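You operate a simulated robot arm through the tools that you are given. There is no shell and no other tool. Be economical: measure what you need, move in short steps, check, and stop when the job is done.

You are at the controls of a simulated robot arm. One attempt, no reset.

JOB
Fetch the yellow tube and stand it on the red tray. Take the green tube and put it on the yellow card. Take the white pad and leave it on the care bench. Push the lint drawer shut. Fetch the grey tin and set it on the planning shelf. Put the green pad from the sink side in the grey crate. Open the keys drawer, take the yellow t key on the cream table and put it away in the inside of the keys drawer and shut the drawer again. Any order will do. Set down upright: yellow tube.
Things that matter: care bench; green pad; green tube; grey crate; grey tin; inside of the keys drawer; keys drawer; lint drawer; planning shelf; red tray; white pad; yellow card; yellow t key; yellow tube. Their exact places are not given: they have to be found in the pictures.

The check looks at the end state, three seconds after you hand in, the way a careful person would. Anything else that was tipped, shoved, dropped, spilled or broken makes it a failure.

ROBOT AND FRAMES
A 6-joint arm with a two-finger gripper on a trunk, on a base that drives. Base frame: it is fixed to the floor where the robot stands at the start and does not move with it; the origin is under the middle of the robot, x ahead of it, y to its left, z up. Lengths are in mm, angles in degrees, forces in N, time in s.
With the tool pointing down near the work surface it reaches from about 180 to 460 mm from the robot's upright axis, wherever it stands. Its first joint turns from -115.0 to 115.0 degrees. Places, roughly: care bench [700, -2500, 900]; green pad (7x10x2 cm) [600, -3300, 900]; green tube (2x2x5 cm) [500, 0, 800]; grey crate (40x26x12 cm) [600, -5100, 800]; grey tin (8x8x8 cm) [700, -2600, 900]; inside of the keys drawer [-1600, -13600, 600]; keys drawer [-1600, -13500, 700]; lint drawer [400, -2000, 700]; planning shelf [900, -1200, 300]; red tray (13x11x3 cm) [500, 200, 800]; white pad (7x10x2 cm) [500, -200, 800]; yellow card [-1750, 0, 750]; yellow t key [-3000, -10500, 750]; yellow tube (2x2x5 cm) [500, 0, 800]. Payload 2.1 kg.
Tool frame: the origin (TCP) lies between the finger pads and is the grasp point; the fingertips stand 20 mm ahead of it; z points along the fingers, y is the line along which they close. The gripper opens to 100 mm. The gripper's body begins 63 mm behind the TCP.
Orientation is told as [roll, pitch, yaw] about the base's x, y, z axes, in that order, counted from this pose: with the fingers straight down and closing along the base's y, the tool's x points along the base's -x, its y along +y and its z along -z.

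CONTROLS
- The arm moves only by the tool apply_moves. Its argument "series" is a list of rows, each an object of numbers (a shift or turn left out is 0, a gripper value left out holds the last): "dx", "dy", "dz": the shift along the base's x, y, z in units of 500 mm (1.0 is 500 mm); "wx", "wy", "wz": the turn, a rotation vector about the base's x, y, z in units of 180 degrees (1.0 is 180 degrees); "hand": the finger opening in mm, from 0 to 100. In form: [{"dx": .., "dy": .., "dz": .., "wx": .., "wy": .., "wz": .., "hand": ..}, ...]. A call has 1 to 10 rows; each row is the pose to reach, as a shift and turn from the pose commanded when the call began. A call with a number of a shift or a turn outside -1 to 1 is refused whole. A row lasts 0.2 s, in which the tool goes at most 50 mm and 8.6 degrees; a call with a longer step from one row to the next is refused whole, and so is a gripper value outside its range. A pose out of reach is approached as far as the arm can. The call stops where the force on the tool passes 40 N (or 10 N more than at its start, if that is more) or the arm is blocked; 0.2 s more then pass. The fingers move at their own pace (about 153 mm/s each) and stop on an object; they squeeze with about 40 N. The grip force told is the motor's: it shows also when the fingers shut on nothing. Time passes only in rows, and 0.2 s behind the last, so rows that repeat a pose let the fingers close. It gives the time, the measured TCP pose, the force on the tool (base axes), the opening and the grip force at its end, in the units of the frame above (readings bear some noise), with the torque about the TCP (base axes, N m) and any sound that the robot's microphone picked up.
- Cameras (640 x 400 px; columns grow to the right, rows downward): "scene" is now at [8.3, 146.9, 1604.9]; the picture's right is [0.10, -1.00, 0.00], its down [-0.84, -0.08, -0.54] and it looks along [0.54, 0.05, -0.84] (base axes); focal length 253 px, centre (320, 200). "wrist" rides on the gripper at [70, -19, -99] in the tool frame; the picture's right is [0.26, 0.97, 0.00], its down [-0.75, 0.20, -0.63] and it looks along [-0.61, 0.16, 0.78] (tool axes); focal length 230 px, centre (320, 200).
- get_image(camera): a new picture of that camera. The clock stands still meanwhile.
- slide_trunk(by): slides the trunk up (or, below 0, down) by that many mm; the arm and the scene camera ride with it, the base frame stays. It gives what a move gives, with no picture.
- roll_base(legs): drives the robot by 1 to 6 legs, each [ahead, turn to the left] in mm and degrees, along the robot's own axes; the way and the turn of a leg run together, so that a leg with both is an arc; at most 1500 mm and 180 degrees a leg. The arm and the cameras ride along, it lands a little off, and it stops where it bumps. It gives what a move gives.
- pan_tilt(pan, tilt): turns the head with the scene camera to pan (to the left, within 155 degrees either way) and tilt (down, from -29 to 69), counted from straight ahead of the robot. It gives what a move gives.
- pixel_to_xyz(camera, pixels): for up to 12 pixels [column, row] of the newest picture of that camera ("zoom" is the newest enlarged one), the place [x, y, z] in the base frame of the surface seen there, good to about 2 mm. The clock stands still meanwhile.
- inspect(camera, box): a new picture of the part [left, top, right, bottom] of that camera's present view, enlarged. The clock stands still meanwhile.
- finish_job(): hands the job in; it is judged then, once.

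Keep the steps short. Do not move on a guess: measure, check each grasp and each placing, and mend mistakes. In all there are 145 turns and 188 pictures (those below and enlarged ones count). Leave the gripper open and the arm clear of the work at the hand-in unless told otherwise, and finish with a single line.

The tools are called after ">>>" as a command line: name --argument value ..., lists and objects as JSON in quotes. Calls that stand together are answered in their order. apply_moves: Moves the arm, as the interface text tells. Its arguments: {"type":"object","properties":{"series":{"type":"array"}},"required":["series"]} The other tools are called the same way: slide_trunk (by) slides the trunk up or down; roll_base (legs) drives the base; pan_tilt (pan, tilt) turns the head that bears the scene camera; get_image (camera) takes a picture; pixel_to_xyz (camera, pixels) gives the place of the surface under pixels of a picture; inspect (camera, box) takes an enlarged picture of a part of a camera's view; finish_job () hands the job in.

At the start:

```text
clock: 0.0
eef_pos: [318.6, 98.4, 1053.2]
tool_rot: [-0.1, 0.0, 0.0]
wrist_force: [-0.6, -0.3, -0.8]
moment: [0.0, -0.01, 0.03]
gripper_width: 99.9
finger_force: 0.0
trunk travel left (down, up): [-825.0, 165.0]
robot x, y, heading: [3.4, 2.7, 0.1]
head pan, tilt: [5.5, 57.4]
```

scene: 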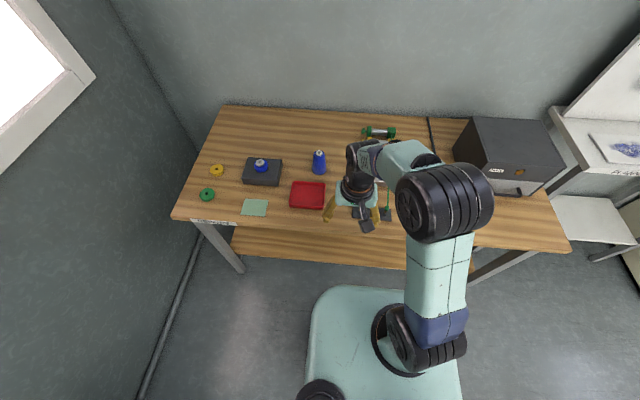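
wrist: 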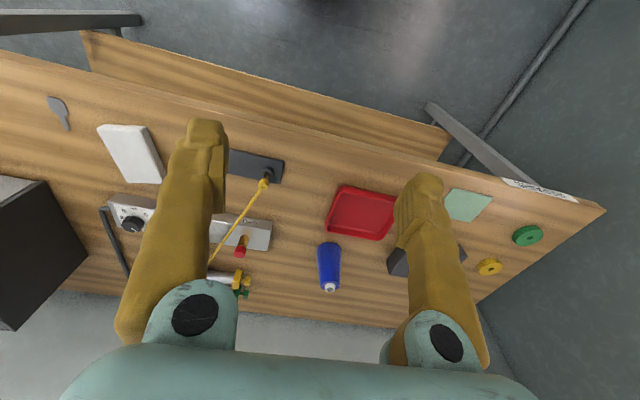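

I see the workbench with several things. First I enlarge the scene and wrist views to find the tubes and the pad.

>>> inspect --camera "scene" --box '[170, 100, 410, 250]'

>>> inspect --camera "wrist" --box '[20, 80, 340, 300]'

```text
2.67 times, centred on (290, 175) of scene
```

zoom: 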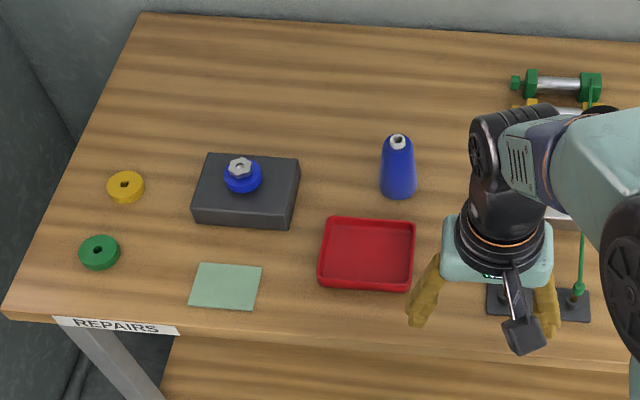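

```text
1.82 times, centred on (180, 190) of wrist
```

zoom: 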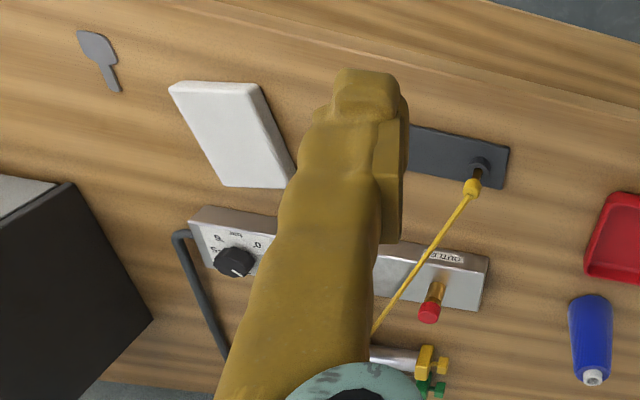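

The arm hides the middle of the table. I swing the tool to the left to look there.

>>> apply_moves --series '[{"dy": 0.1}, {"dy": 0.2}, {"dy": 0.3}, {"dy": 0.4}, {"dy": 0.5}]'

>>> get_image --camera "scene"

>>> inspect --camera "scene" --box '[310, 100, 470, 240]'

>>> get_image --camera "wrist"

```text
clock: 1.2
eef_pos: [305.7, 335.5, 1050.6]
tool_rot: [-0.3, 0.1, 0.0]
wrist_force: [-0.2, -0.2, 0.7]
moment: [-0.03, -0.01, 0.02]
gripper_width: 99.9
finger_force: 0.1
out of reach, approached as far as the arm can: row 5
trunk travel left (down, up): [-825.0, 165.0]
robot x, y, heading: [-0.0, -0.2, -0.0]
head pan, tilt: [5.5, 57.4]
```

```text
183 pictures are left
```

scene: 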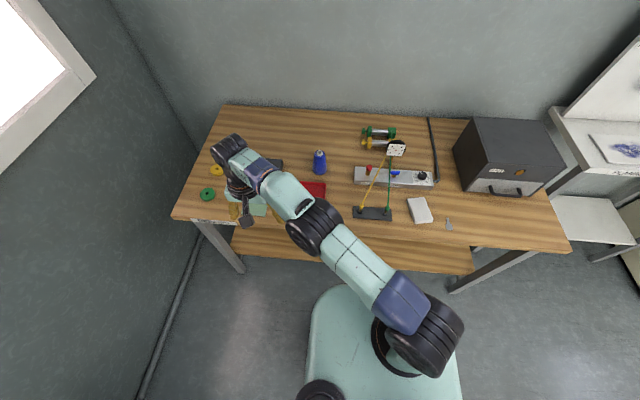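

```text
2.86 times, centred on (390, 170) of scene
```

zoom: 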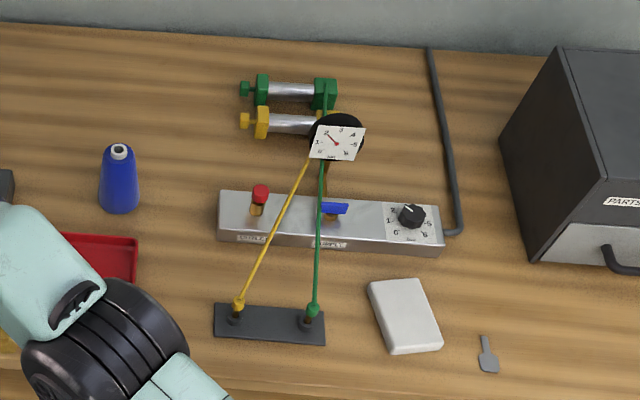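

```text
181 pictures are left
```

wrist: 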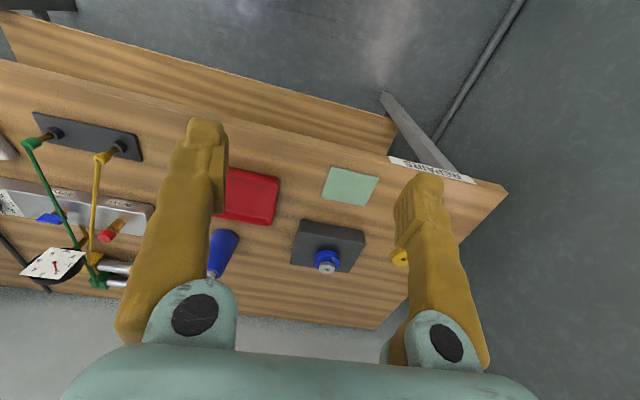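

I see a small apparatus: a manifold with yellow and green lines, a gauge, two cylinders. I enlarge each part.

>>> inspect --camera "scene" --box '[350, 155, 440, 225]'

>>> inspect --camera "scene" --box '[350, 115, 420, 165]'

>>> pixel_to_xyz --camera "scene" --pixels '[[361, 207], [388, 209], [372, 214], [396, 149], [320, 162], [315, 190], [420, 210], [448, 224], [386, 132], [375, 144], [368, 170], [395, 173]]'

```text
5.71 times, centred on (395, 190) of scene
```

zoom: 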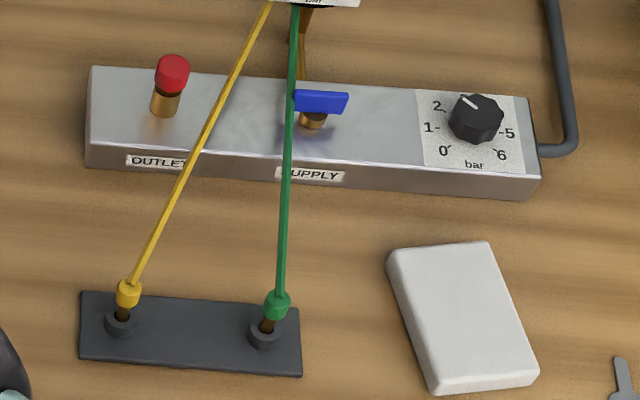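

```text
8.00 times, centred on (385, 140) of scene
```

zoom: 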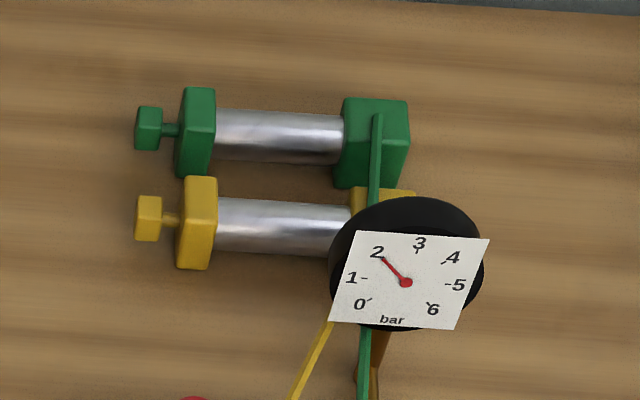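

```text
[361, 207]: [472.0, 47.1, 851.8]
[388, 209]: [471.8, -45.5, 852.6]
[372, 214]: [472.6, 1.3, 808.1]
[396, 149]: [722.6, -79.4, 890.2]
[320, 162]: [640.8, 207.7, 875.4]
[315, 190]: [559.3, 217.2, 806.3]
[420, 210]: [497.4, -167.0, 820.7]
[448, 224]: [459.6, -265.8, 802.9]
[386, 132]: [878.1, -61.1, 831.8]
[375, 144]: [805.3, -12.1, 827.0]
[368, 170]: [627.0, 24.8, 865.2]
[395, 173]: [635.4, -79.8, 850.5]
```

The caps over the black block (361,207) and (388,209) seem to be the tubes, with lines to cylinders under 2 bar. I bring the wrist camera over it for a closer view.

>>> apply_moves --series '[{"dy": -0.09}, {"dy": -0.18}, {"dy": -0.27}, {"dy": -0.36}, {"dy": -0.45}, {"dy": -0.54}, {"dy": -0.62, "dz": -0.05}]'

>>> get_image --camera "wrist"

>>> inspect --camera "wrist" --box '[180, 100, 460, 280]'

```text
clock: 2.8
eef_pos: [309.4, 26.7, 1023.1]
tool_rot: [0.0, 0.1, 0.0]
wrist_force: [-0.5, 0.2, 0.3]
moment: [0.03, 0.02, -0.01]
gripper_width: 100.2
finger_force: 0.1
trunk travel left (down, up): [-825.0, 165.0]
robot x, y, heading: [0.0, 1.4, -0.1]
head pan, tilt: [5.5, 57.4]
```

```text
178 pictures are left
```

wrist: 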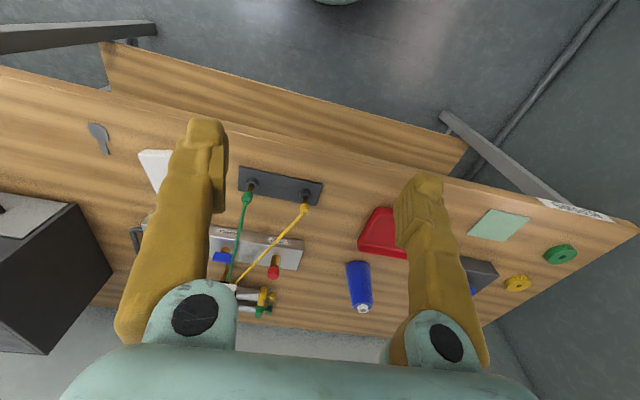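

```text
2.22 times, centred on (320, 190) of wrist
```

zoom: 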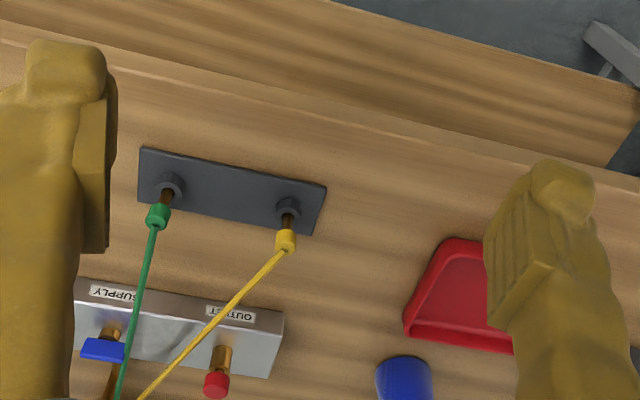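

I lower the tool for a close look at the couplings between the fingers.

>>> apply_moves --series '[{"dz": -0.09}, {"dz": -0.18, "dy": -0.04}, {"dz": -0.22, "dy": -0.06}]'

>>> get_image --camera "wrist"

>>> inspect --camera "wrist" --box '[200, 120, 420, 300]'

>>> pan_tilt --pan -60 --tilt 25

>>> get_image --camera "scene"

```text
clock: 3.6
eef_pos: [307.1, -3.4, 914.3]
tool_rot: [0.0, -0.2, 0.0]
wrist_force: [-0.2, 1.1, 0.1]
moment: [0.02, -0.03, 0.03]
gripper_width: 100.0
finger_force: 0.1
trunk travel left (down, up): [-825.0, 165.0]
robot x, y, heading: [-1.2, -4.3, 0.3]
head pan, tilt: [5.5, 57.4]
```

```text
176 pictures are left
```

wrist: 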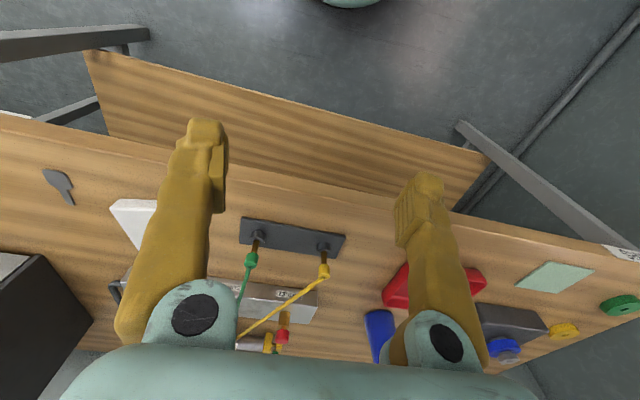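

```text
2.22 times, centred on (310, 210) of wrist
```

zoom: 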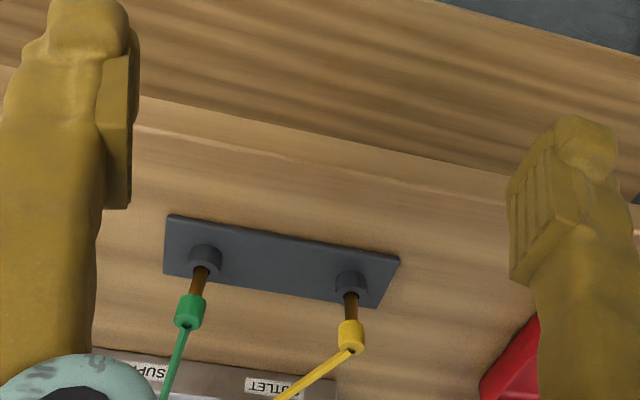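

```text
clock: 5.0
eef_pos: [307.3, -4.0, 915.8]
tool_rot: [0.1, 0.1, 0.0]
wrist_force: [0.3, -0.2, -0.7]
moment: [-0.02, -0.01, 0.01]
gripper_width: 99.8
finger_force: 0.0
trunk travel left (down, up): [-825.0, 165.0]
robot x, y, heading: [2.9, 1.4, 0.0]
head pan, tilt: [-60.0, 25.0]
```

```text
174 pictures are left
```

scene: 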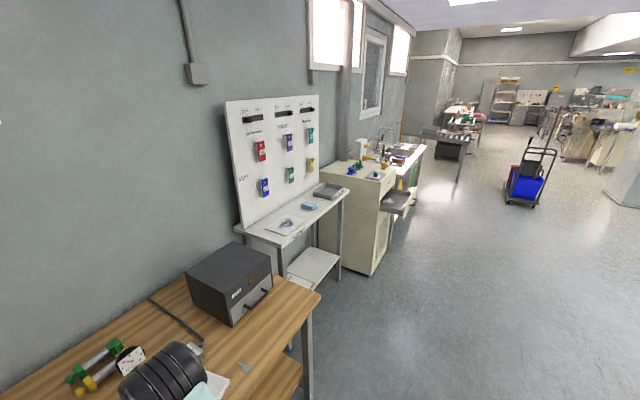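

The room is large; later items lie along the right wall. Now I look closer at the manifold's red OUTLET and blue SUPPLY knobs and the gauge.

>>> apply_moves --series '[{"dz": 0.09, "dx": 0.04}, {"dz": 0.13, "dx": 0.13}, {"dz": 0.16, "dx": 0.2}, {"dz": 0.16, "dx": 0.26}]'

>>> inspect --camera "wrist" --box '[200, 120, 420, 320]'

>>> pan_tilt --pan -10 --tilt 60

>>> get_image --camera "scene"

>>> get_image --camera "wrist"

```text
clock: 6.0
eef_pos: [438.3, -6.3, 995.2]
tool_rot: [0.0, 0.2, 0.0]
wrist_force: [0.0, -0.4, 0.2]
moment: [0.04, 0.03, 0.03]
gripper_width: 100.0
finger_force: 0.1
trunk travel left (down, up): [-825.0, 165.0]
robot x, y, heading: [0.6, -2.0, 0.1]
head pan, tilt: [-60.0, 25.0]
```

```text
2.00 times, centred on (310, 220) of wrist
```

zoom: 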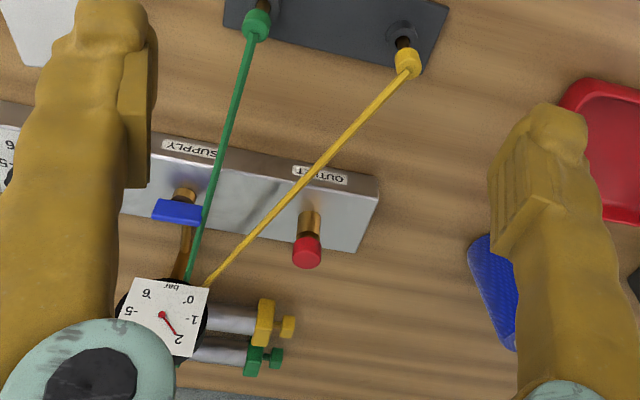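

```text
clock: 7.1
eef_pos: [437.1, -6.2, 993.8]
tool_rot: [0.0, 0.0, -0.1]
wrist_force: [-0.2, 0.5, -0.2]
moment: [-0.02, -0.01, -0.03]
gripper_width: 99.9
finger_force: 0.0
trunk travel left (down, up): [-825.0, 165.0]
robot x, y, heading: [-1.2, 0.2, 0.0]
head pan, tilt: [-10.0, 60.0]
```

```text
172 pictures are left
```

scene: 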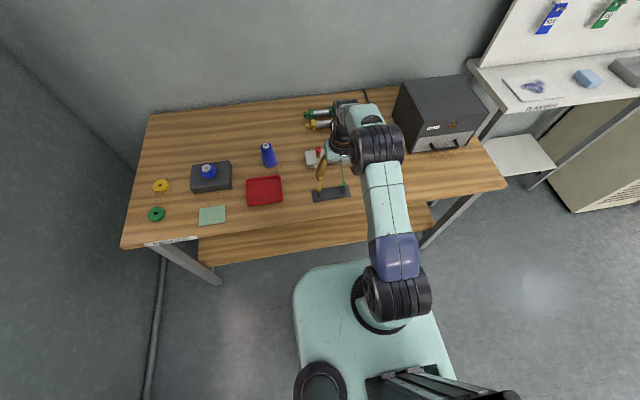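

```text
171 pictures are left
```

wrist: 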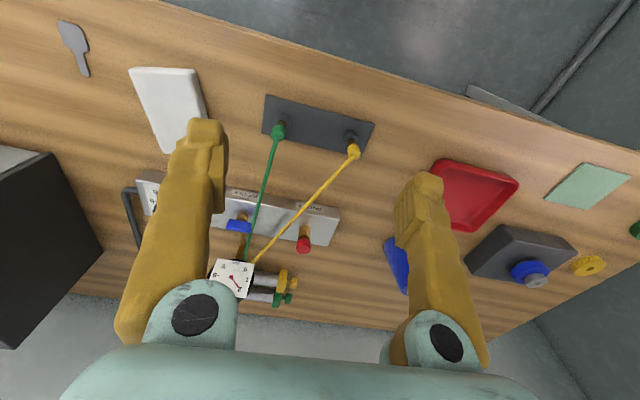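

I measure the blue lever and the red knob in an enlarged wrist view.

>>> inspect --camera "wrist" --box '[205, 180, 325, 300]'

```text
3.33 times, centred on (265, 240) of wrist
```

zoom: 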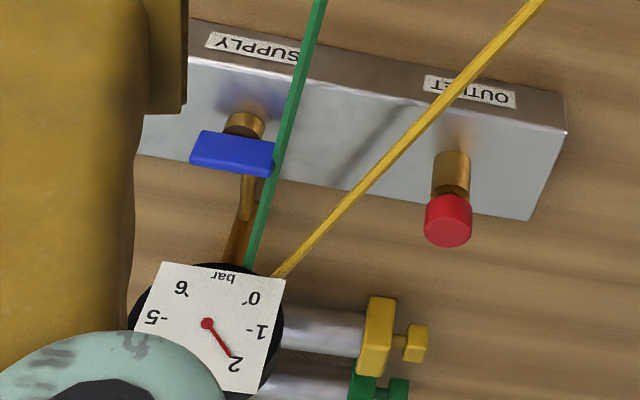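

>>> pixel_to_xyz --camera "zoom" --pixels '[[195, 155], [270, 165], [232, 150], [205, 138], [265, 150], [248, 122], [448, 205], [448, 230], [450, 165], [425, 230], [470, 225], [560, 120]]'

```text
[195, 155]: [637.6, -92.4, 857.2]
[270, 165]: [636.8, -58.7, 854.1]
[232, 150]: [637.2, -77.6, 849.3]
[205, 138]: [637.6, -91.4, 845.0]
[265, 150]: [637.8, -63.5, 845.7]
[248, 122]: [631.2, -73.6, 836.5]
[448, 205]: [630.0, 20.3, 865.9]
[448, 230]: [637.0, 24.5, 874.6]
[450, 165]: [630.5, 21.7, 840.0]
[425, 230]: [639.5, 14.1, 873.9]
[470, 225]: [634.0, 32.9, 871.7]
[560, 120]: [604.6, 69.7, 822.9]
```

>>> pixel_to_xyz --camera "zoom" --pixels '[[317, 20], [300, 90], [284, 140], [275, 180], [262, 230], [530, 15], [465, 90], [400, 155], [340, 220], [290, 265], [245, 200], [210, 310]]'

>>> pixel_to_xyz --camera "wrist" --pixels '[[278, 130], [353, 152], [278, 120], [352, 136], [265, 95], [375, 122], [262, 135], [370, 155], [165, 90], [280, 280], [290, 300]]'

```text
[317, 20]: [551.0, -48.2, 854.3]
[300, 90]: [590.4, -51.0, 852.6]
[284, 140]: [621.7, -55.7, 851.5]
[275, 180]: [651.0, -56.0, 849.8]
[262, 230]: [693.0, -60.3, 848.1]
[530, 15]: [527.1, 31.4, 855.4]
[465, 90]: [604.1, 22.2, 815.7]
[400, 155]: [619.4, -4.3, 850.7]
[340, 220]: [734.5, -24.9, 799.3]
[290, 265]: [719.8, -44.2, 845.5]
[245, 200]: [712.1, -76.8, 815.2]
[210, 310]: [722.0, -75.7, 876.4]
```

```text
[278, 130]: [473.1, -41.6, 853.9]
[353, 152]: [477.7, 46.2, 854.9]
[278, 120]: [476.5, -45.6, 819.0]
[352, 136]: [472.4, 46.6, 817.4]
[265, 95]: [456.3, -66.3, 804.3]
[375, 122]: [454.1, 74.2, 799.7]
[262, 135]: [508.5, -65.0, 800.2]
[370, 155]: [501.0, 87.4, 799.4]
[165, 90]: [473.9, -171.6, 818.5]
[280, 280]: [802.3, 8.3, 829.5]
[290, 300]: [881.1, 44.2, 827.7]
```

I measure the clearance between base and table before driving closer.

>>> pixel_to_xyz --camera "scene" --pixels '[[330, 268], [300, 285], [255, 235], [255, 260], [190, 235], [217, 280], [265, 190], [211, 216], [430, 210], [500, 185], [420, 320], [150, 242]]'

```text
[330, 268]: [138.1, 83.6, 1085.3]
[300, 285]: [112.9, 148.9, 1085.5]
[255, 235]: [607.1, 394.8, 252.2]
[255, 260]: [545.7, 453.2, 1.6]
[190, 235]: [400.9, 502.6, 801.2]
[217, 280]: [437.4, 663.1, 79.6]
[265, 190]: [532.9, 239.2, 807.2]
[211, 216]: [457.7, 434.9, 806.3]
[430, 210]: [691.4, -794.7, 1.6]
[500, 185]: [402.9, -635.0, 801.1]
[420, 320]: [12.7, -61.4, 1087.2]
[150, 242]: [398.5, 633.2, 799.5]
```

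Table edge is at x≈400, tool is at z 995 above everything. I drive 190 mm ahead to bring the manifold into reach.

>>> roll_base --legs '[[190, 0]]'

>>> pan_tilt --pan -20 --tilt 65

>>> get_image --camera "scene"

```text
clock: 8.7
eef_pos: [625.3, -6.7, 995.5]
tool_rot: [0.0, -0.1, -0.1]
wrist_force: [0.0, -0.3, 0.7]
moment: [-0.01, 0.0, 0.02]
gripper_width: 100.3
finger_force: 0.1
trunk travel left (down, up): [-825.0, 165.0]
robot x, y, heading: [190.9, -2.1, 0.1]
head pan, tilt: [-10.0, 60.0]
```

```text
clock: 9.4
eef_pos: [627.5, -5.4, 995.9]
tool_rot: [-0.1, 0.0, 0.0]
wrist_force: [-1.0, 0.3, 0.7]
moment: [0.02, 0.0, 0.02]
gripper_width: 99.9
finger_force: 0.0
trunk travel left (down, up): [-825.0, 165.0]
robot x, y, heading: [189.4, -1.1, 0.1]
head pan, tilt: [-20.0, 65.0]
```

```text
169 pictures are left
```

scene: 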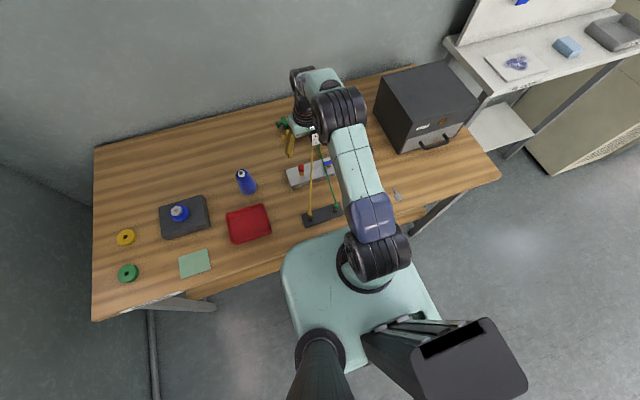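

Now I turn the tool by about 90° and move it above the blue lever (640,-76), hand partly closed.

>>> apply_moves --series '[{"wz": 0.047, "dy": -0.02, "hand": 60}, {"wz": 0.094, "dy": -0.04}, {"wz": 0.141, "dy": -0.06}, {"wz": 0.188, "dy": -0.08}, {"wz": 0.235, "dy": -0.1}, {"wz": 0.282, "dy": -0.12}, {"wz": 0.329, "dy": -0.14}, {"wz": 0.376, "dy": -0.14, "dx": 0.012}, {"wz": 0.423, "dy": -0.14, "dx": 0.025}, {"wz": 0.47, "dy": -0.14, "dx": 0.025}]'

>>> apply_moves --series '[{"wz": 0.03, "hand": 60}, {"wz": 0.03, "dz": -0.08}]'

>>> get_image --camera "wrist"

>>> inspect --camera "scene" --box '[260, 100, 380, 230]'

```text
clock: 11.6
eef_pos: [639.4, -76.8, 994.3]
tool_rot: [0.0, 0.0, 84.7]
wrist_force: [0.2, 0.7, -0.1]
moment: [0.02, 0.0, -0.02]
gripper_width: 60.0
finger_force: 0.1
trunk travel left (down, up): [-825.0, 165.0]
robot x, y, heading: [190.9, 0.2, -0.0]
head pan, tilt: [-20.0, 65.0]
```

```text
clock: 12.2
eef_pos: [639.7, -76.3, 953.5]
tool_rot: [0.1, 0.0, 90.0]
wrist_force: [-0.5, -0.2, 0.3]
moment: [-0.01, -0.01, 0.0]
gripper_width: 59.9
finger_force: 0.1
trunk travel left (down, up): [-825.0, 165.0]
robot x, y, heading: [189.6, -1.5, -0.3]
head pan, tilt: [-20.0, 65.0]
```

```text
168 pictures are left
```

wrist: 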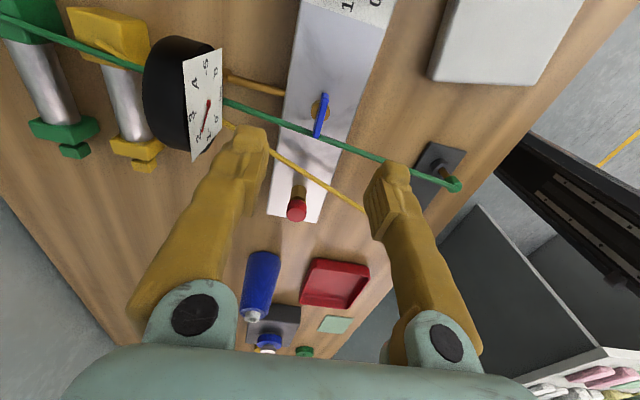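

```text
3.08 times, centred on (320, 165) of scene
```

zoom: 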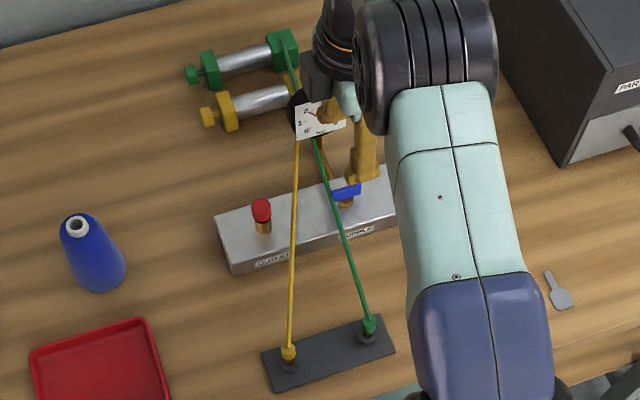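

>>> pixel_to_xyz --camera "wrist" --pixels '[[326, 97], [322, 115], [317, 132], [320, 118], [325, 115], [319, 108], [207, 85], [186, 50], [222, 50], [318, 133], [320, 134], [297, 208]]'

```text
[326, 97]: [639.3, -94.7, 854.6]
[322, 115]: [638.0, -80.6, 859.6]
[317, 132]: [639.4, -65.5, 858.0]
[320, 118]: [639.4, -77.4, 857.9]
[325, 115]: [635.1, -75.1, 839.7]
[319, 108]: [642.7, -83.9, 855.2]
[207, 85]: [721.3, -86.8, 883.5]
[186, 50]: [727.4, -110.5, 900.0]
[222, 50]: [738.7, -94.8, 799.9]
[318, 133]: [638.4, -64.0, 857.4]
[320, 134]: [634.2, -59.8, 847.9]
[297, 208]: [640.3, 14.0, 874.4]
```

Lever spans y −95…−59 at x 640, top z 859. I lower over it and grip.

>>> apply_moves --series '[{"dz": -0.09}, {"dz": -0.16}, {"dz": -0.2}, {"dz": -0.205}, {"dz": -0.205, "hand": 0}, {"dz": -0.205, "hand": 0}, {"dz": -0.205, "hand": 0}]'

>>> get_image --camera "wrist"

```text
clock: 13.8
eef_pos: [641.5, -77.5, 853.4]
tool_rot: [-0.1, 0.0, 90.1]
wrist_force: [9.9, 0.1, 6.5]
moment: [-0.21, -0.11, 0.02]
gripper_width: 5.9
finger_force: 33.7
trunk travel left (down, up): [-825.0, 165.0]
robot x, y, heading: [191.3, 0.3, -0.1]
head pan, tilt: [-20.0, 65.0]
```

```text
166 pictures are left
```

wrist: 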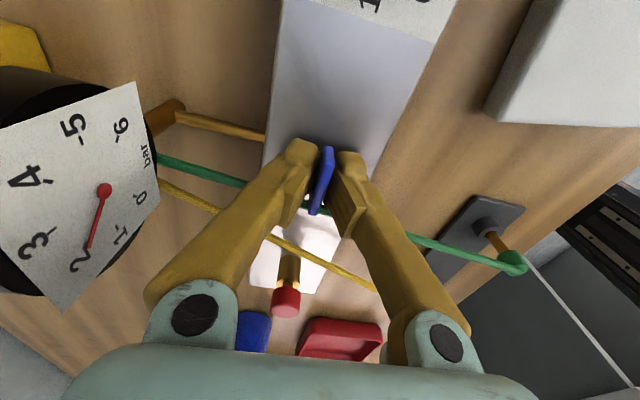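

Lever gripped (6 mm). I turn it clockwise (wz negative), half way first.

>>> apply_moves --series '[{"wz": -0.04}, {"wz": -0.08}, {"wz": -0.12}, {"wz": -0.16}]'

>>> get_image --camera "wrist"

```text
clock: 14.8
eef_pos: [640.1, -76.5, 853.2]
tool_rot: [-0.1, 0.1, 61.1]
wrist_force: [13.6, -4.3, 15.7]
moment: [-0.58, 0.13, 0.01]
gripper_width: 6.1
finger_force: 33.7
trunk travel left (down, up): [-825.0, 165.0]
robot x, y, heading: [188.3, -1.5, -0.0]
head pan, tilt: [-20.0, 65.0]
```

```text
165 pictures are left
```

wrist: 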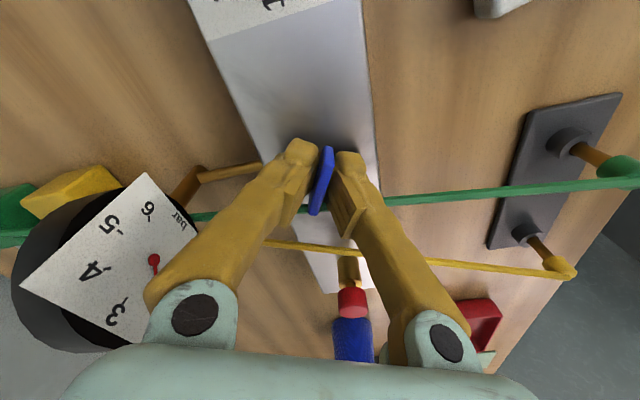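

It turns freely. I continue to 90°.

>>> apply_moves --series '[{"wz": -0.04}, {"wz": -0.08}, {"wz": -0.12}, {"wz": -0.16}, {"wz": -0.2}, {"wz": -0.24}, {"wz": -0.28}, {"wz": -0.32}, {"wz": -0.34}]'

>>> get_image --camera "wrist"

```text
clock: 16.8
eef_pos: [640.9, -77.7, 853.7]
tool_rot: [0.0, -0.1, -0.2]
wrist_force: [16.6, -9.6, 24.2]
moment: [-0.12, -0.24, 0.02]
gripper_width: 5.9
finger_force: 33.5
trunk travel left (down, up): [-825.0, 165.0]
robot x, y, heading: [190.3, 0.5, -0.1]
head pan, tilt: [-20.0, 65.0]
```

```text
164 pictures are left
```

wrist: 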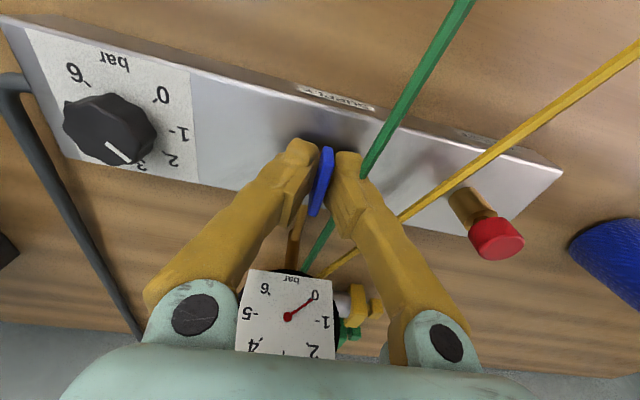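

The gauge now reads 0: supply shut and lines unpressurised. I release the lever a little and rise.

>>> apply_moves --series '[{"hand": 12}, {"hand": 12}, {"dz": 0.05}, {"dz": 0.14}, {"dz": 0.2}, {"dz": 0.24, "hand": 60}]'

>>> get_image --camera "wrist"

>>> get_image --camera "scene"

```text
clock: 18.2
eef_pos: [638.1, -75.5, 973.2]
tool_rot: [0.0, 0.0, 0.0]
wrist_force: [0.0, 0.1, 0.0]
moment: [0.02, 0.0, 0.03]
gripper_width: 60.0
finger_force: 0.1
trunk travel left (down, up): [-825.0, 165.0]
robot x, y, heading: [188.7, 3.7, 0.1]
head pan, tilt: [-20.0, 65.0]
```

```text
163 pictures are left
```

wrist: 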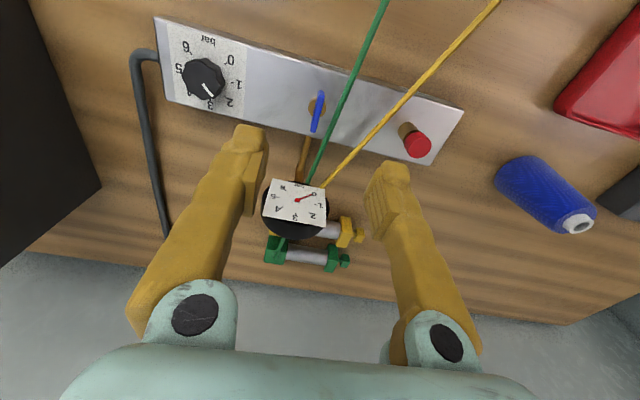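

```text
162 pictures are left
```

scene: 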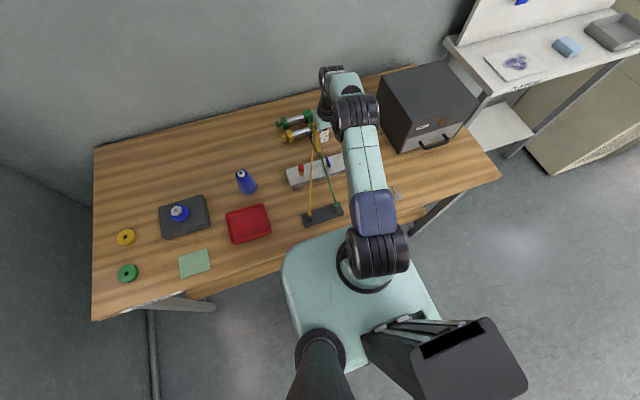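

I move above the yellow tube (474,47).

>>> apply_moves --series '[{"dx": -0.07, "dy": 0.05, "hand": 50}, {"dx": -0.14, "dy": 0.1}, {"dx": -0.21, "dy": 0.155}, {"dx": -0.28, "dy": 0.21}, {"dx": -0.33, "dy": 0.245}, {"dx": -0.33, "dy": 0.245, "dz": -0.08}]'

>>> get_image --camera "wrist"

>>> inspect --camera "scene" --box '[260, 130, 380, 230]'

```text
clock: 19.6
eef_pos: [475.3, 47.5, 933.0]
tool_rot: [0.0, 0.0, 0.0]
wrist_force: [1.0, -0.5, 0.8]
moment: [0.04, 0.02, 0.01]
gripper_width: 49.9
finger_force: 0.0
trunk travel left (down, up): [-825.0, 165.0]
robot x, y, heading: [188.7, -1.3, -0.1]
head pan, tilt: [-20.0, 65.0]
```

```text
161 pictures are left
```

wrist: 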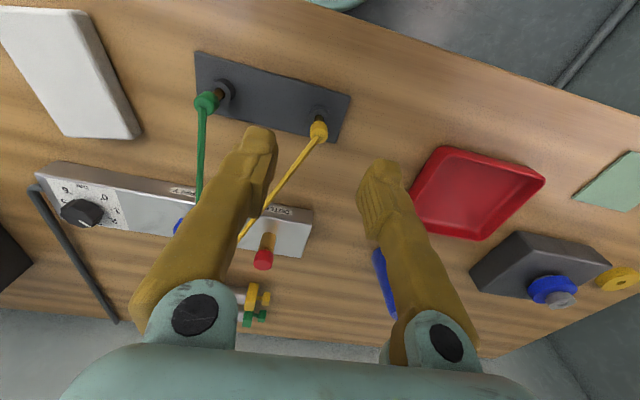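

```text
4.00 times, centred on (320, 180) of scene
```

zoom: 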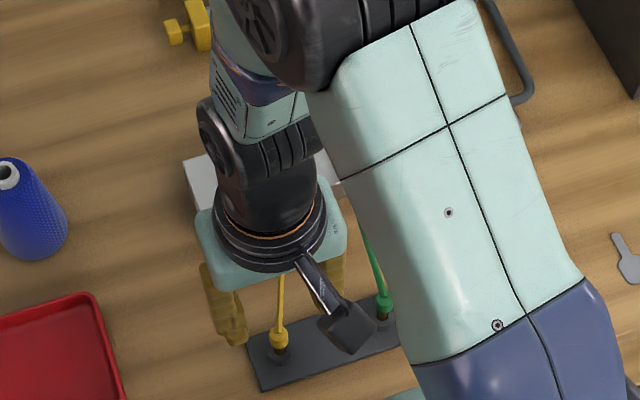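

>>> pixel_to_xyz --camera "wrist" --pixels '[[319, 128], [319, 134], [314, 130], [324, 130], [320, 118], [206, 98], [206, 104], [217, 92], [470, 190], [440, 155], [543, 180], [478, 238]]'

```text
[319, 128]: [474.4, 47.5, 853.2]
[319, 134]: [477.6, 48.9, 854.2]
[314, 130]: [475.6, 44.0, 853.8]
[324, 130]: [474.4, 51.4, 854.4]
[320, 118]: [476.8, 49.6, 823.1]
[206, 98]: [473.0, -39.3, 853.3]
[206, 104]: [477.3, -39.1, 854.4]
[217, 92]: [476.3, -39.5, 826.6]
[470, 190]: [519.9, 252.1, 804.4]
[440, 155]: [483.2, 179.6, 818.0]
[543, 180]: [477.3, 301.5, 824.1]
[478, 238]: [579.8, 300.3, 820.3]
```

Yellow collar is at (477,48.5), top z 854. I lower to z≈845 and grip.

>>> apply_moves --series '[{"dz": -0.08, "dx": 0.003, "dy": 0.002}, {"dz": -0.14, "dx": 0.003, "dy": 0.002}, {"dz": -0.176, "dx": 0.003, "dy": 0.002}, {"dz": -0.176, "dx": 0.003, "dy": 0.002, "hand": 0}, {"dz": -0.176, "dx": 0.003, "dy": 0.002, "hand": 0}, {"dz": -0.176, "dx": 0.003, "dy": 0.002, "hand": 0}]'

>>> get_image --camera "wrist"

```text
clock: 21.0
eef_pos: [474.6, 49.3, 844.0]
tool_rot: [0.1, 0.0, 0.0]
wrist_force: [0.4, 0.1, 0.2]
moment: [0.0, 0.05, 0.01]
gripper_width: 6.1
finger_force: 34.3
trunk travel left (down, up): [-825.0, 165.0]
robot x, y, heading: [188.6, 0.7, -0.2]
head pan, tilt: [-20.0, 65.0]
```

```text
159 pictures are left
```

wrist: 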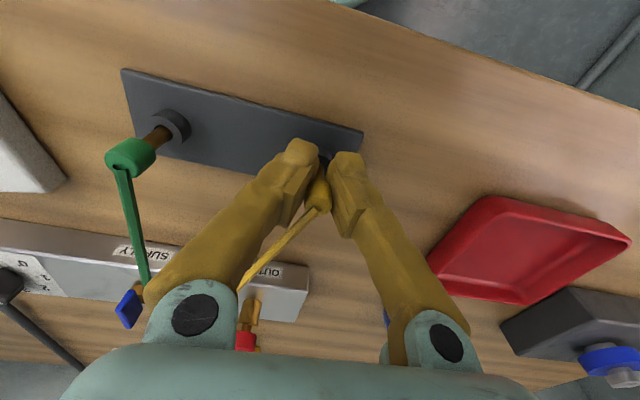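

Gripped the stem under the collar. I lift slowly.

>>> apply_moves --series '[{"dz": 0.02}, {"dz": 0.04}, {"dz": 0.06}, {"dz": 0.08}, {"dz": 0.1}]'

>>> get_image --camera "wrist"

>>> get_image --camera "scene"

```text
clock: 22.2
eef_pos: [473.8, 48.8, 894.7]
tool_rot: [0.0, 0.0, 0.0]
wrist_force: [-0.2, -0.2, -1.0]
moment: [0.02, 0.02, -0.01]
gripper_width: 6.1
finger_force: 33.9
trunk travel left (down, up): [-825.0, 165.0]
robot x, y, heading: [190.0, -3.8, -0.1]
head pan, tilt: [-20.0, 65.0]
```

```text
158 pictures are left
```

wrist: 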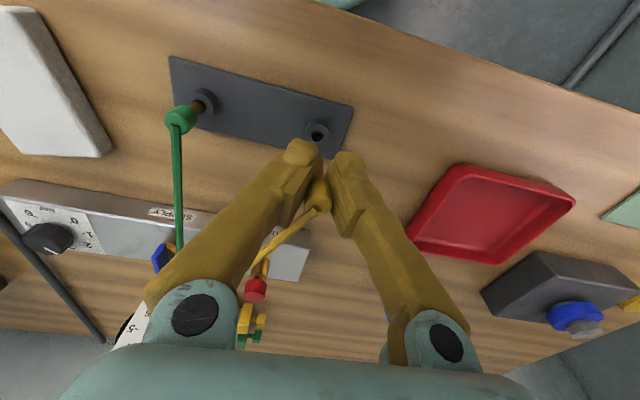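

```text
157 pictures are left
```

scene: 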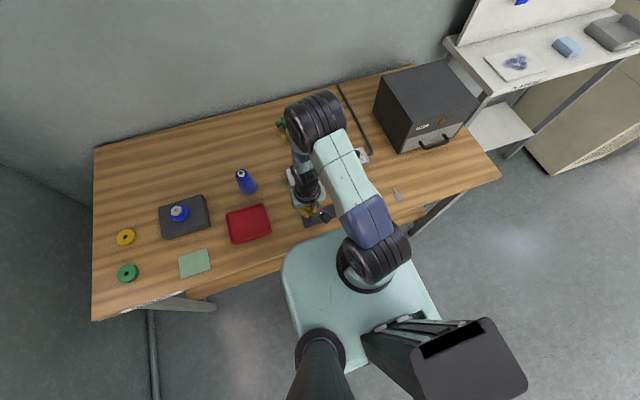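

The tube came out. I carry it over the tray, centre (530,240), and look at its lower end.

>>> apply_moves --series '[{"dx": 0.02, "dy": 0.08, "dz": 0.04}, {"dx": 0.04, "dy": 0.16, "dz": 0.05}, {"dx": 0.07, "dy": 0.24, "dz": 0.05}, {"dx": 0.1, "dy": 0.32, "dz": 0.05}, {"dx": 0.112, "dy": 0.382, "dz": 0.05}]'

>>> get_image --camera "wrist"

>>> inspect --camera "scene" --box '[210, 110, 350, 250]'

```text
clock: 23.4
eef_pos: [531.6, 240.8, 920.8]
tool_rot: [-0.2, 0.1, 0.0]
wrist_force: [-0.1, -1.1, -1.1]
moment: [-0.01, -0.01, 0.0]
gripper_width: 6.0
finger_force: 33.4
trunk travel left (down, up): [-825.0, 165.0]
robot x, y, heading: [189.6, 0.6, -0.0]
head pan, tilt: [-20.0, 65.0]
```

```text
156 pictures are left
```

wrist: 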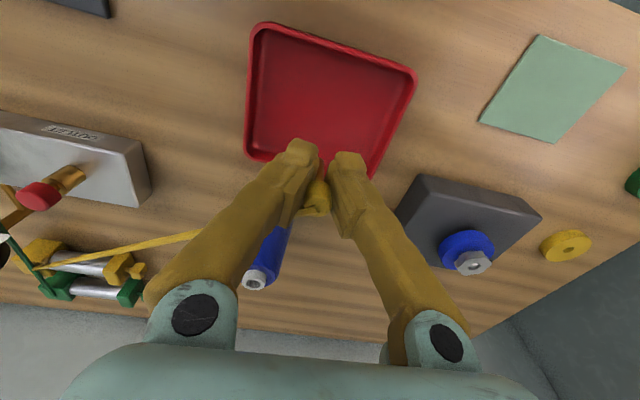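

```text
2.86 times, centred on (280, 180) of scene
```

zoom: 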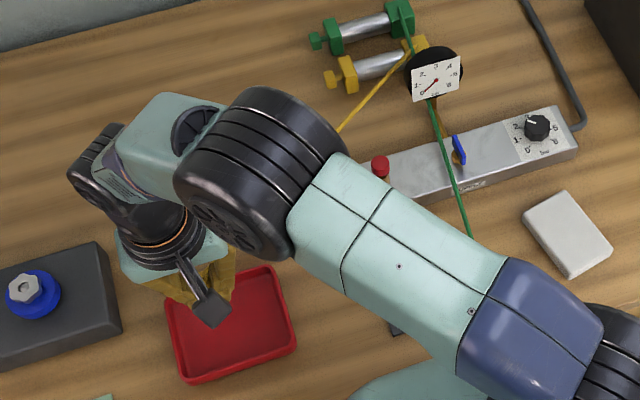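

The tube hangs below the fingers. I lower near to the tray floor in small steps, watching force.

>>> apply_moves --series '[{"dz": -0.07}, {"dz": -0.12}, {"dz": -0.136}, {"dz": -0.144}, {"dz": -0.148}]'

>>> inspect --camera "wrist" --box '[250, 90, 410, 250]'

```text
clock: 24.6
eef_pos: [532.1, 240.0, 846.2]
tool_rot: [0.0, 0.1, 0.0]
wrist_force: [0.0, -0.1, 0.1]
moment: [-0.01, -0.04, 0.01]
gripper_width: 5.8
finger_force: 33.8
trunk travel left (down, up): [-825.0, 165.0]
robot x, y, heading: [190.9, -0.3, -0.1]
head pan, tilt: [-20.0, 65.0]
```

```text
2.50 times, centred on (330, 170) of wrist
```

zoom: 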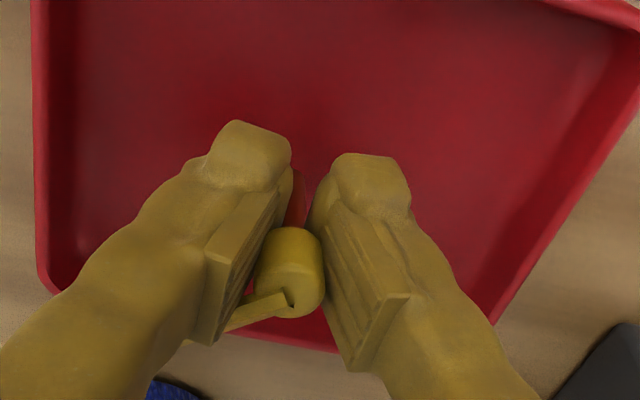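

No contact yet at z 846. Down in 2 mm rows.

>>> apply_moves --series '[{"dz": -0.004}, {"dz": -0.008}, {"dz": -0.008}]'

>>> apply_moves --series '[{"dz": -0.004}, {"dz": -0.008}, {"dz": -0.008}]'

```text
clock: 25.4
eef_pos: [531.3, 239.1, 841.2]
tool_rot: [0.1, -0.1, -0.1]
wrist_force: [-0.2, -0.5, 0.3]
moment: [0.01, 0.01, -0.02]
gripper_width: 6.1
finger_force: 33.4
trunk travel left (down, up): [-825.0, 165.0]
robot x, y, heading: [189.5, 0.1, -0.1]
head pan, tilt: [-20.0, 65.0]
```

```text
clock: 26.2
eef_pos: [531.2, 238.6, 839.0]
tool_rot: [0.1, -0.1, 0.0]
wrist_force: [3.5, 0.5, 19.5]
moment: [0.01, -0.18, 0.0]
gripper_width: 5.8
finger_force: 33.2
trunk travel left (down, up): [-825.0, 165.0]
robot x, y, heading: [188.6, 1.2, -0.1]
head pan, tilt: [-20.0, 65.0]
```

Contact (19 N). I ease up 1.5 mm and open slowly.

>>> apply_moves --series '[{"dz": 0.003}, {"dz": 0.003}]'

>>> apply_moves --series '[{"hand": 8}, {"hand": 10}, {"hand": 14}, {"hand": 20}, {"hand": 28}, {"hand": 36}]'

>>> get_image --camera "wrist"

```text
clock: 26.8
eef_pos: [531.5, 237.9, 839.1]
tool_rot: [-0.1, 0.0, 0.0]
wrist_force: [0.2, -0.4, 6.7]
moment: [0.0, -0.09, 0.0]
gripper_width: 6.2
finger_force: 33.1
trunk travel left (down, up): [-825.0, 165.0]
robot x, y, heading: [193.1, -2.8, 0.2]
head pan, tilt: [-20.0, 65.0]
```

```text
clock: 28.2
eef_pos: [532.5, 239.2, 838.8]
tool_rot: [0.0, 0.0, 0.0]
wrist_force: [0.4, -0.1, 0.6]
moment: [-0.01, 0.01, 0.0]
gripper_width: 36.0
finger_force: 0.0
trunk travel left (down, up): [-825.0, 165.0]
robot x, y, heading: [190.8, 1.9, 0.2]
head pan, tilt: [-20.0, 65.0]
```

```text
153 pictures are left
```

wrist: 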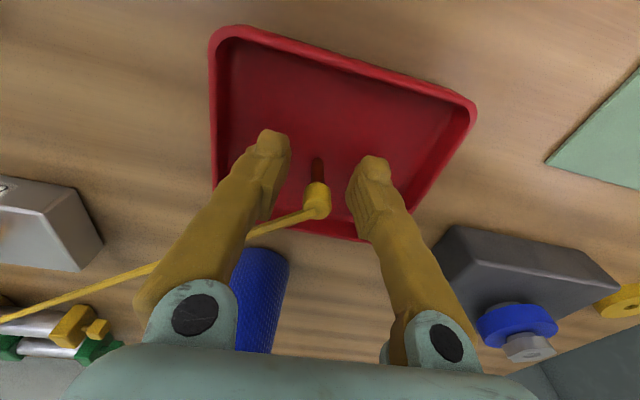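

It stands. I rise straight up and check.

>>> apply_moves --series '[{"dz": 0.04, "hand": 40}, {"dz": 0.09}, {"dz": 0.15}, {"dz": 0.2}]'

>>> inspect --camera "wrist" --box '[160, 0, 480, 250]'

```text
clock: 29.2
eef_pos: [532.4, 239.3, 941.0]
tool_rot: [-0.1, 0.0, -0.1]
wrist_force: [-0.2, -0.3, 0.3]
moment: [-0.01, -0.03, -0.05]
gripper_width: 40.2
finger_force: 0.1
trunk travel left (down, up): [-825.0, 165.0]
robot x, y, heading: [190.2, -2.0, 0.1]
head pan, tilt: [-20.0, 65.0]
```

```text
1.60 times, centred on (320, 125) of wrist
```

zoom: 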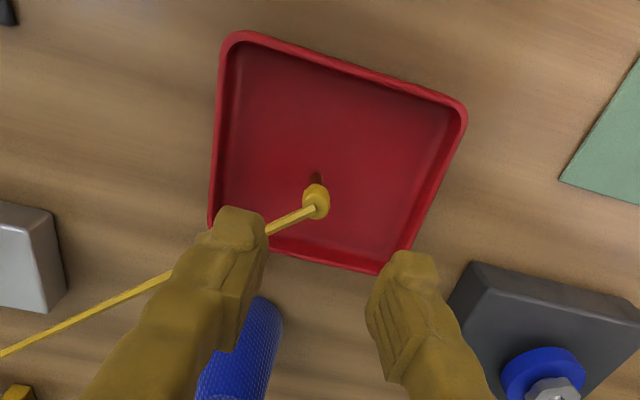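

Yellow tube stands on the tray. Next the green tube: move above it.

>>> apply_moves --series '[{"dx": -0.02, "dy": -0.095}, {"dx": -0.04, "dy": -0.19}, {"dx": -0.06, "dy": -0.285}, {"dx": -0.08, "dy": -0.38}, {"dx": -0.1, "dy": -0.475}, {"dx": -0.112, "dy": -0.565, "hand": 50}]'

>>> get_image --camera "wrist"

```text
clock: 30.6
eef_pos: [475.2, -48.6, 940.1]
tool_rot: [0.1, 0.0, 0.0]
wrist_force: [-0.4, -0.7, -0.1]
moment: [0.01, 0.01, 0.0]
gripper_width: 50.1
finger_force: 0.0
trunk travel left (down, up): [-825.0, 165.0]
robot x, y, heading: [188.7, 0.1, -0.1]
head pan, tilt: [-20.0, 65.0]
```

```text
151 pictures are left
```

wrist: 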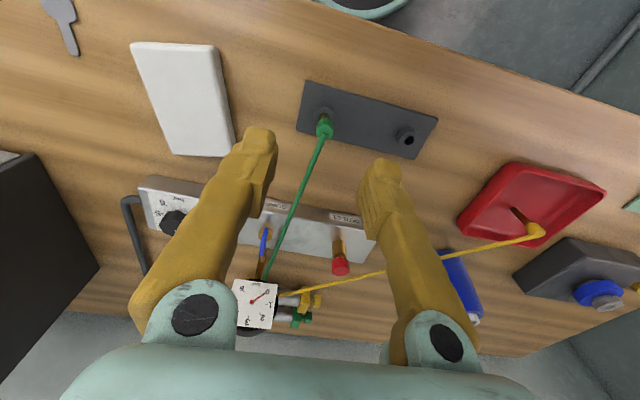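

>>> pixel_to_xyz --camera "wrist" --pixels '[[324, 125], [324, 131], [318, 128], [331, 128], [324, 110], [175, 95], [133, 45], [215, 45], [234, 150], [172, 155]]'

```text
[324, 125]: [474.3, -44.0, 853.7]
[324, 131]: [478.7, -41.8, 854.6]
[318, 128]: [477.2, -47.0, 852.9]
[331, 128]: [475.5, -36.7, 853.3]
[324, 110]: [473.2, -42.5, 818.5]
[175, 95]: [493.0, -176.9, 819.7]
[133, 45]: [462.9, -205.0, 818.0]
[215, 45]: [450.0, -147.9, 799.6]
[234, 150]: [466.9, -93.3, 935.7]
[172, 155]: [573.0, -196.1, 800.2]
```

Green tube at (476,−42). Lower, grip, lift.

>>> apply_moves --series '[{"dz": -0.08, "dy": 0.01}, {"dz": -0.15, "dy": 0.01}, {"dz": -0.19, "dy": 0.01}, {"dz": -0.19, "dy": 0.01, "hand": 0}, {"dz": -0.19, "dy": 0.01, "hand": 0}, {"dz": -0.19, "dy": 0.01, "hand": 0}]'

>>> apply_moves --series '[{"dz": 0.02}, {"dz": 0.04}, {"dz": 0.07}, {"dz": 0.12}]'

>>> get_image --camera "wrist"

>>> pan_tilt --pan 150 --tilt 40

>>> get_image --camera "scene"

```text
clock: 32.0
eef_pos: [475.8, -40.7, 844.4]
tool_rot: [0.1, 0.0, 0.0]
wrist_force: [-0.1, -2.7, -1.0]
moment: [-0.07, -0.04, -0.02]
gripper_width: 5.8
finger_force: 34.0
trunk travel left (down, up): [-825.0, 165.0]
robot x, y, heading: [189.9, 0.1, 0.0]
head pan, tilt: [-20.0, 65.0]
```

```text
clock: 33.0
eef_pos: [474.8, -39.6, 905.0]
tool_rot: [0.1, 0.0, 0.0]
wrist_force: [-0.5, 0.4, 0.3]
moment: [-0.01, -0.05, 0.02]
gripper_width: 5.9
finger_force: 33.8
trunk travel left (down, up): [-825.0, 165.0]
robot x, y, heading: [189.3, -2.0, -0.0]
head pan, tilt: [-20.0, 65.0]
```

```text
150 pictures are left
```

wrist: 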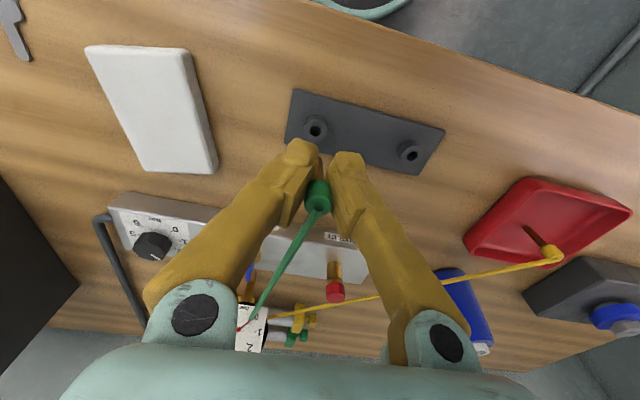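

```text
clock: 35.6
eef_pos: [475.0, -40.2, 904.3]
tool_rot: [0.0, 0.0, 0.0]
wrist_force: [-0.2, 0.5, 0.5]
moment: [0.02, -0.01, -0.01]
gripper_width: 6.2
finger_force: 33.9
trunk travel left (down, up): [-825.0, 165.0]
robot x, y, heading: [190.4, -3.0, 0.1]
head pan, tilt: [150.0, 40.0]
```

```text
149 pictures are left
```

scene: 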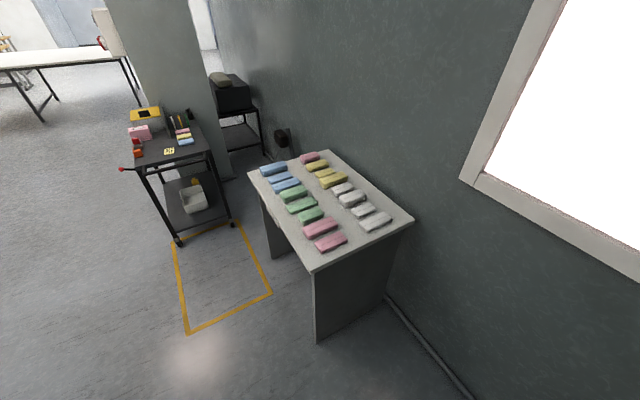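

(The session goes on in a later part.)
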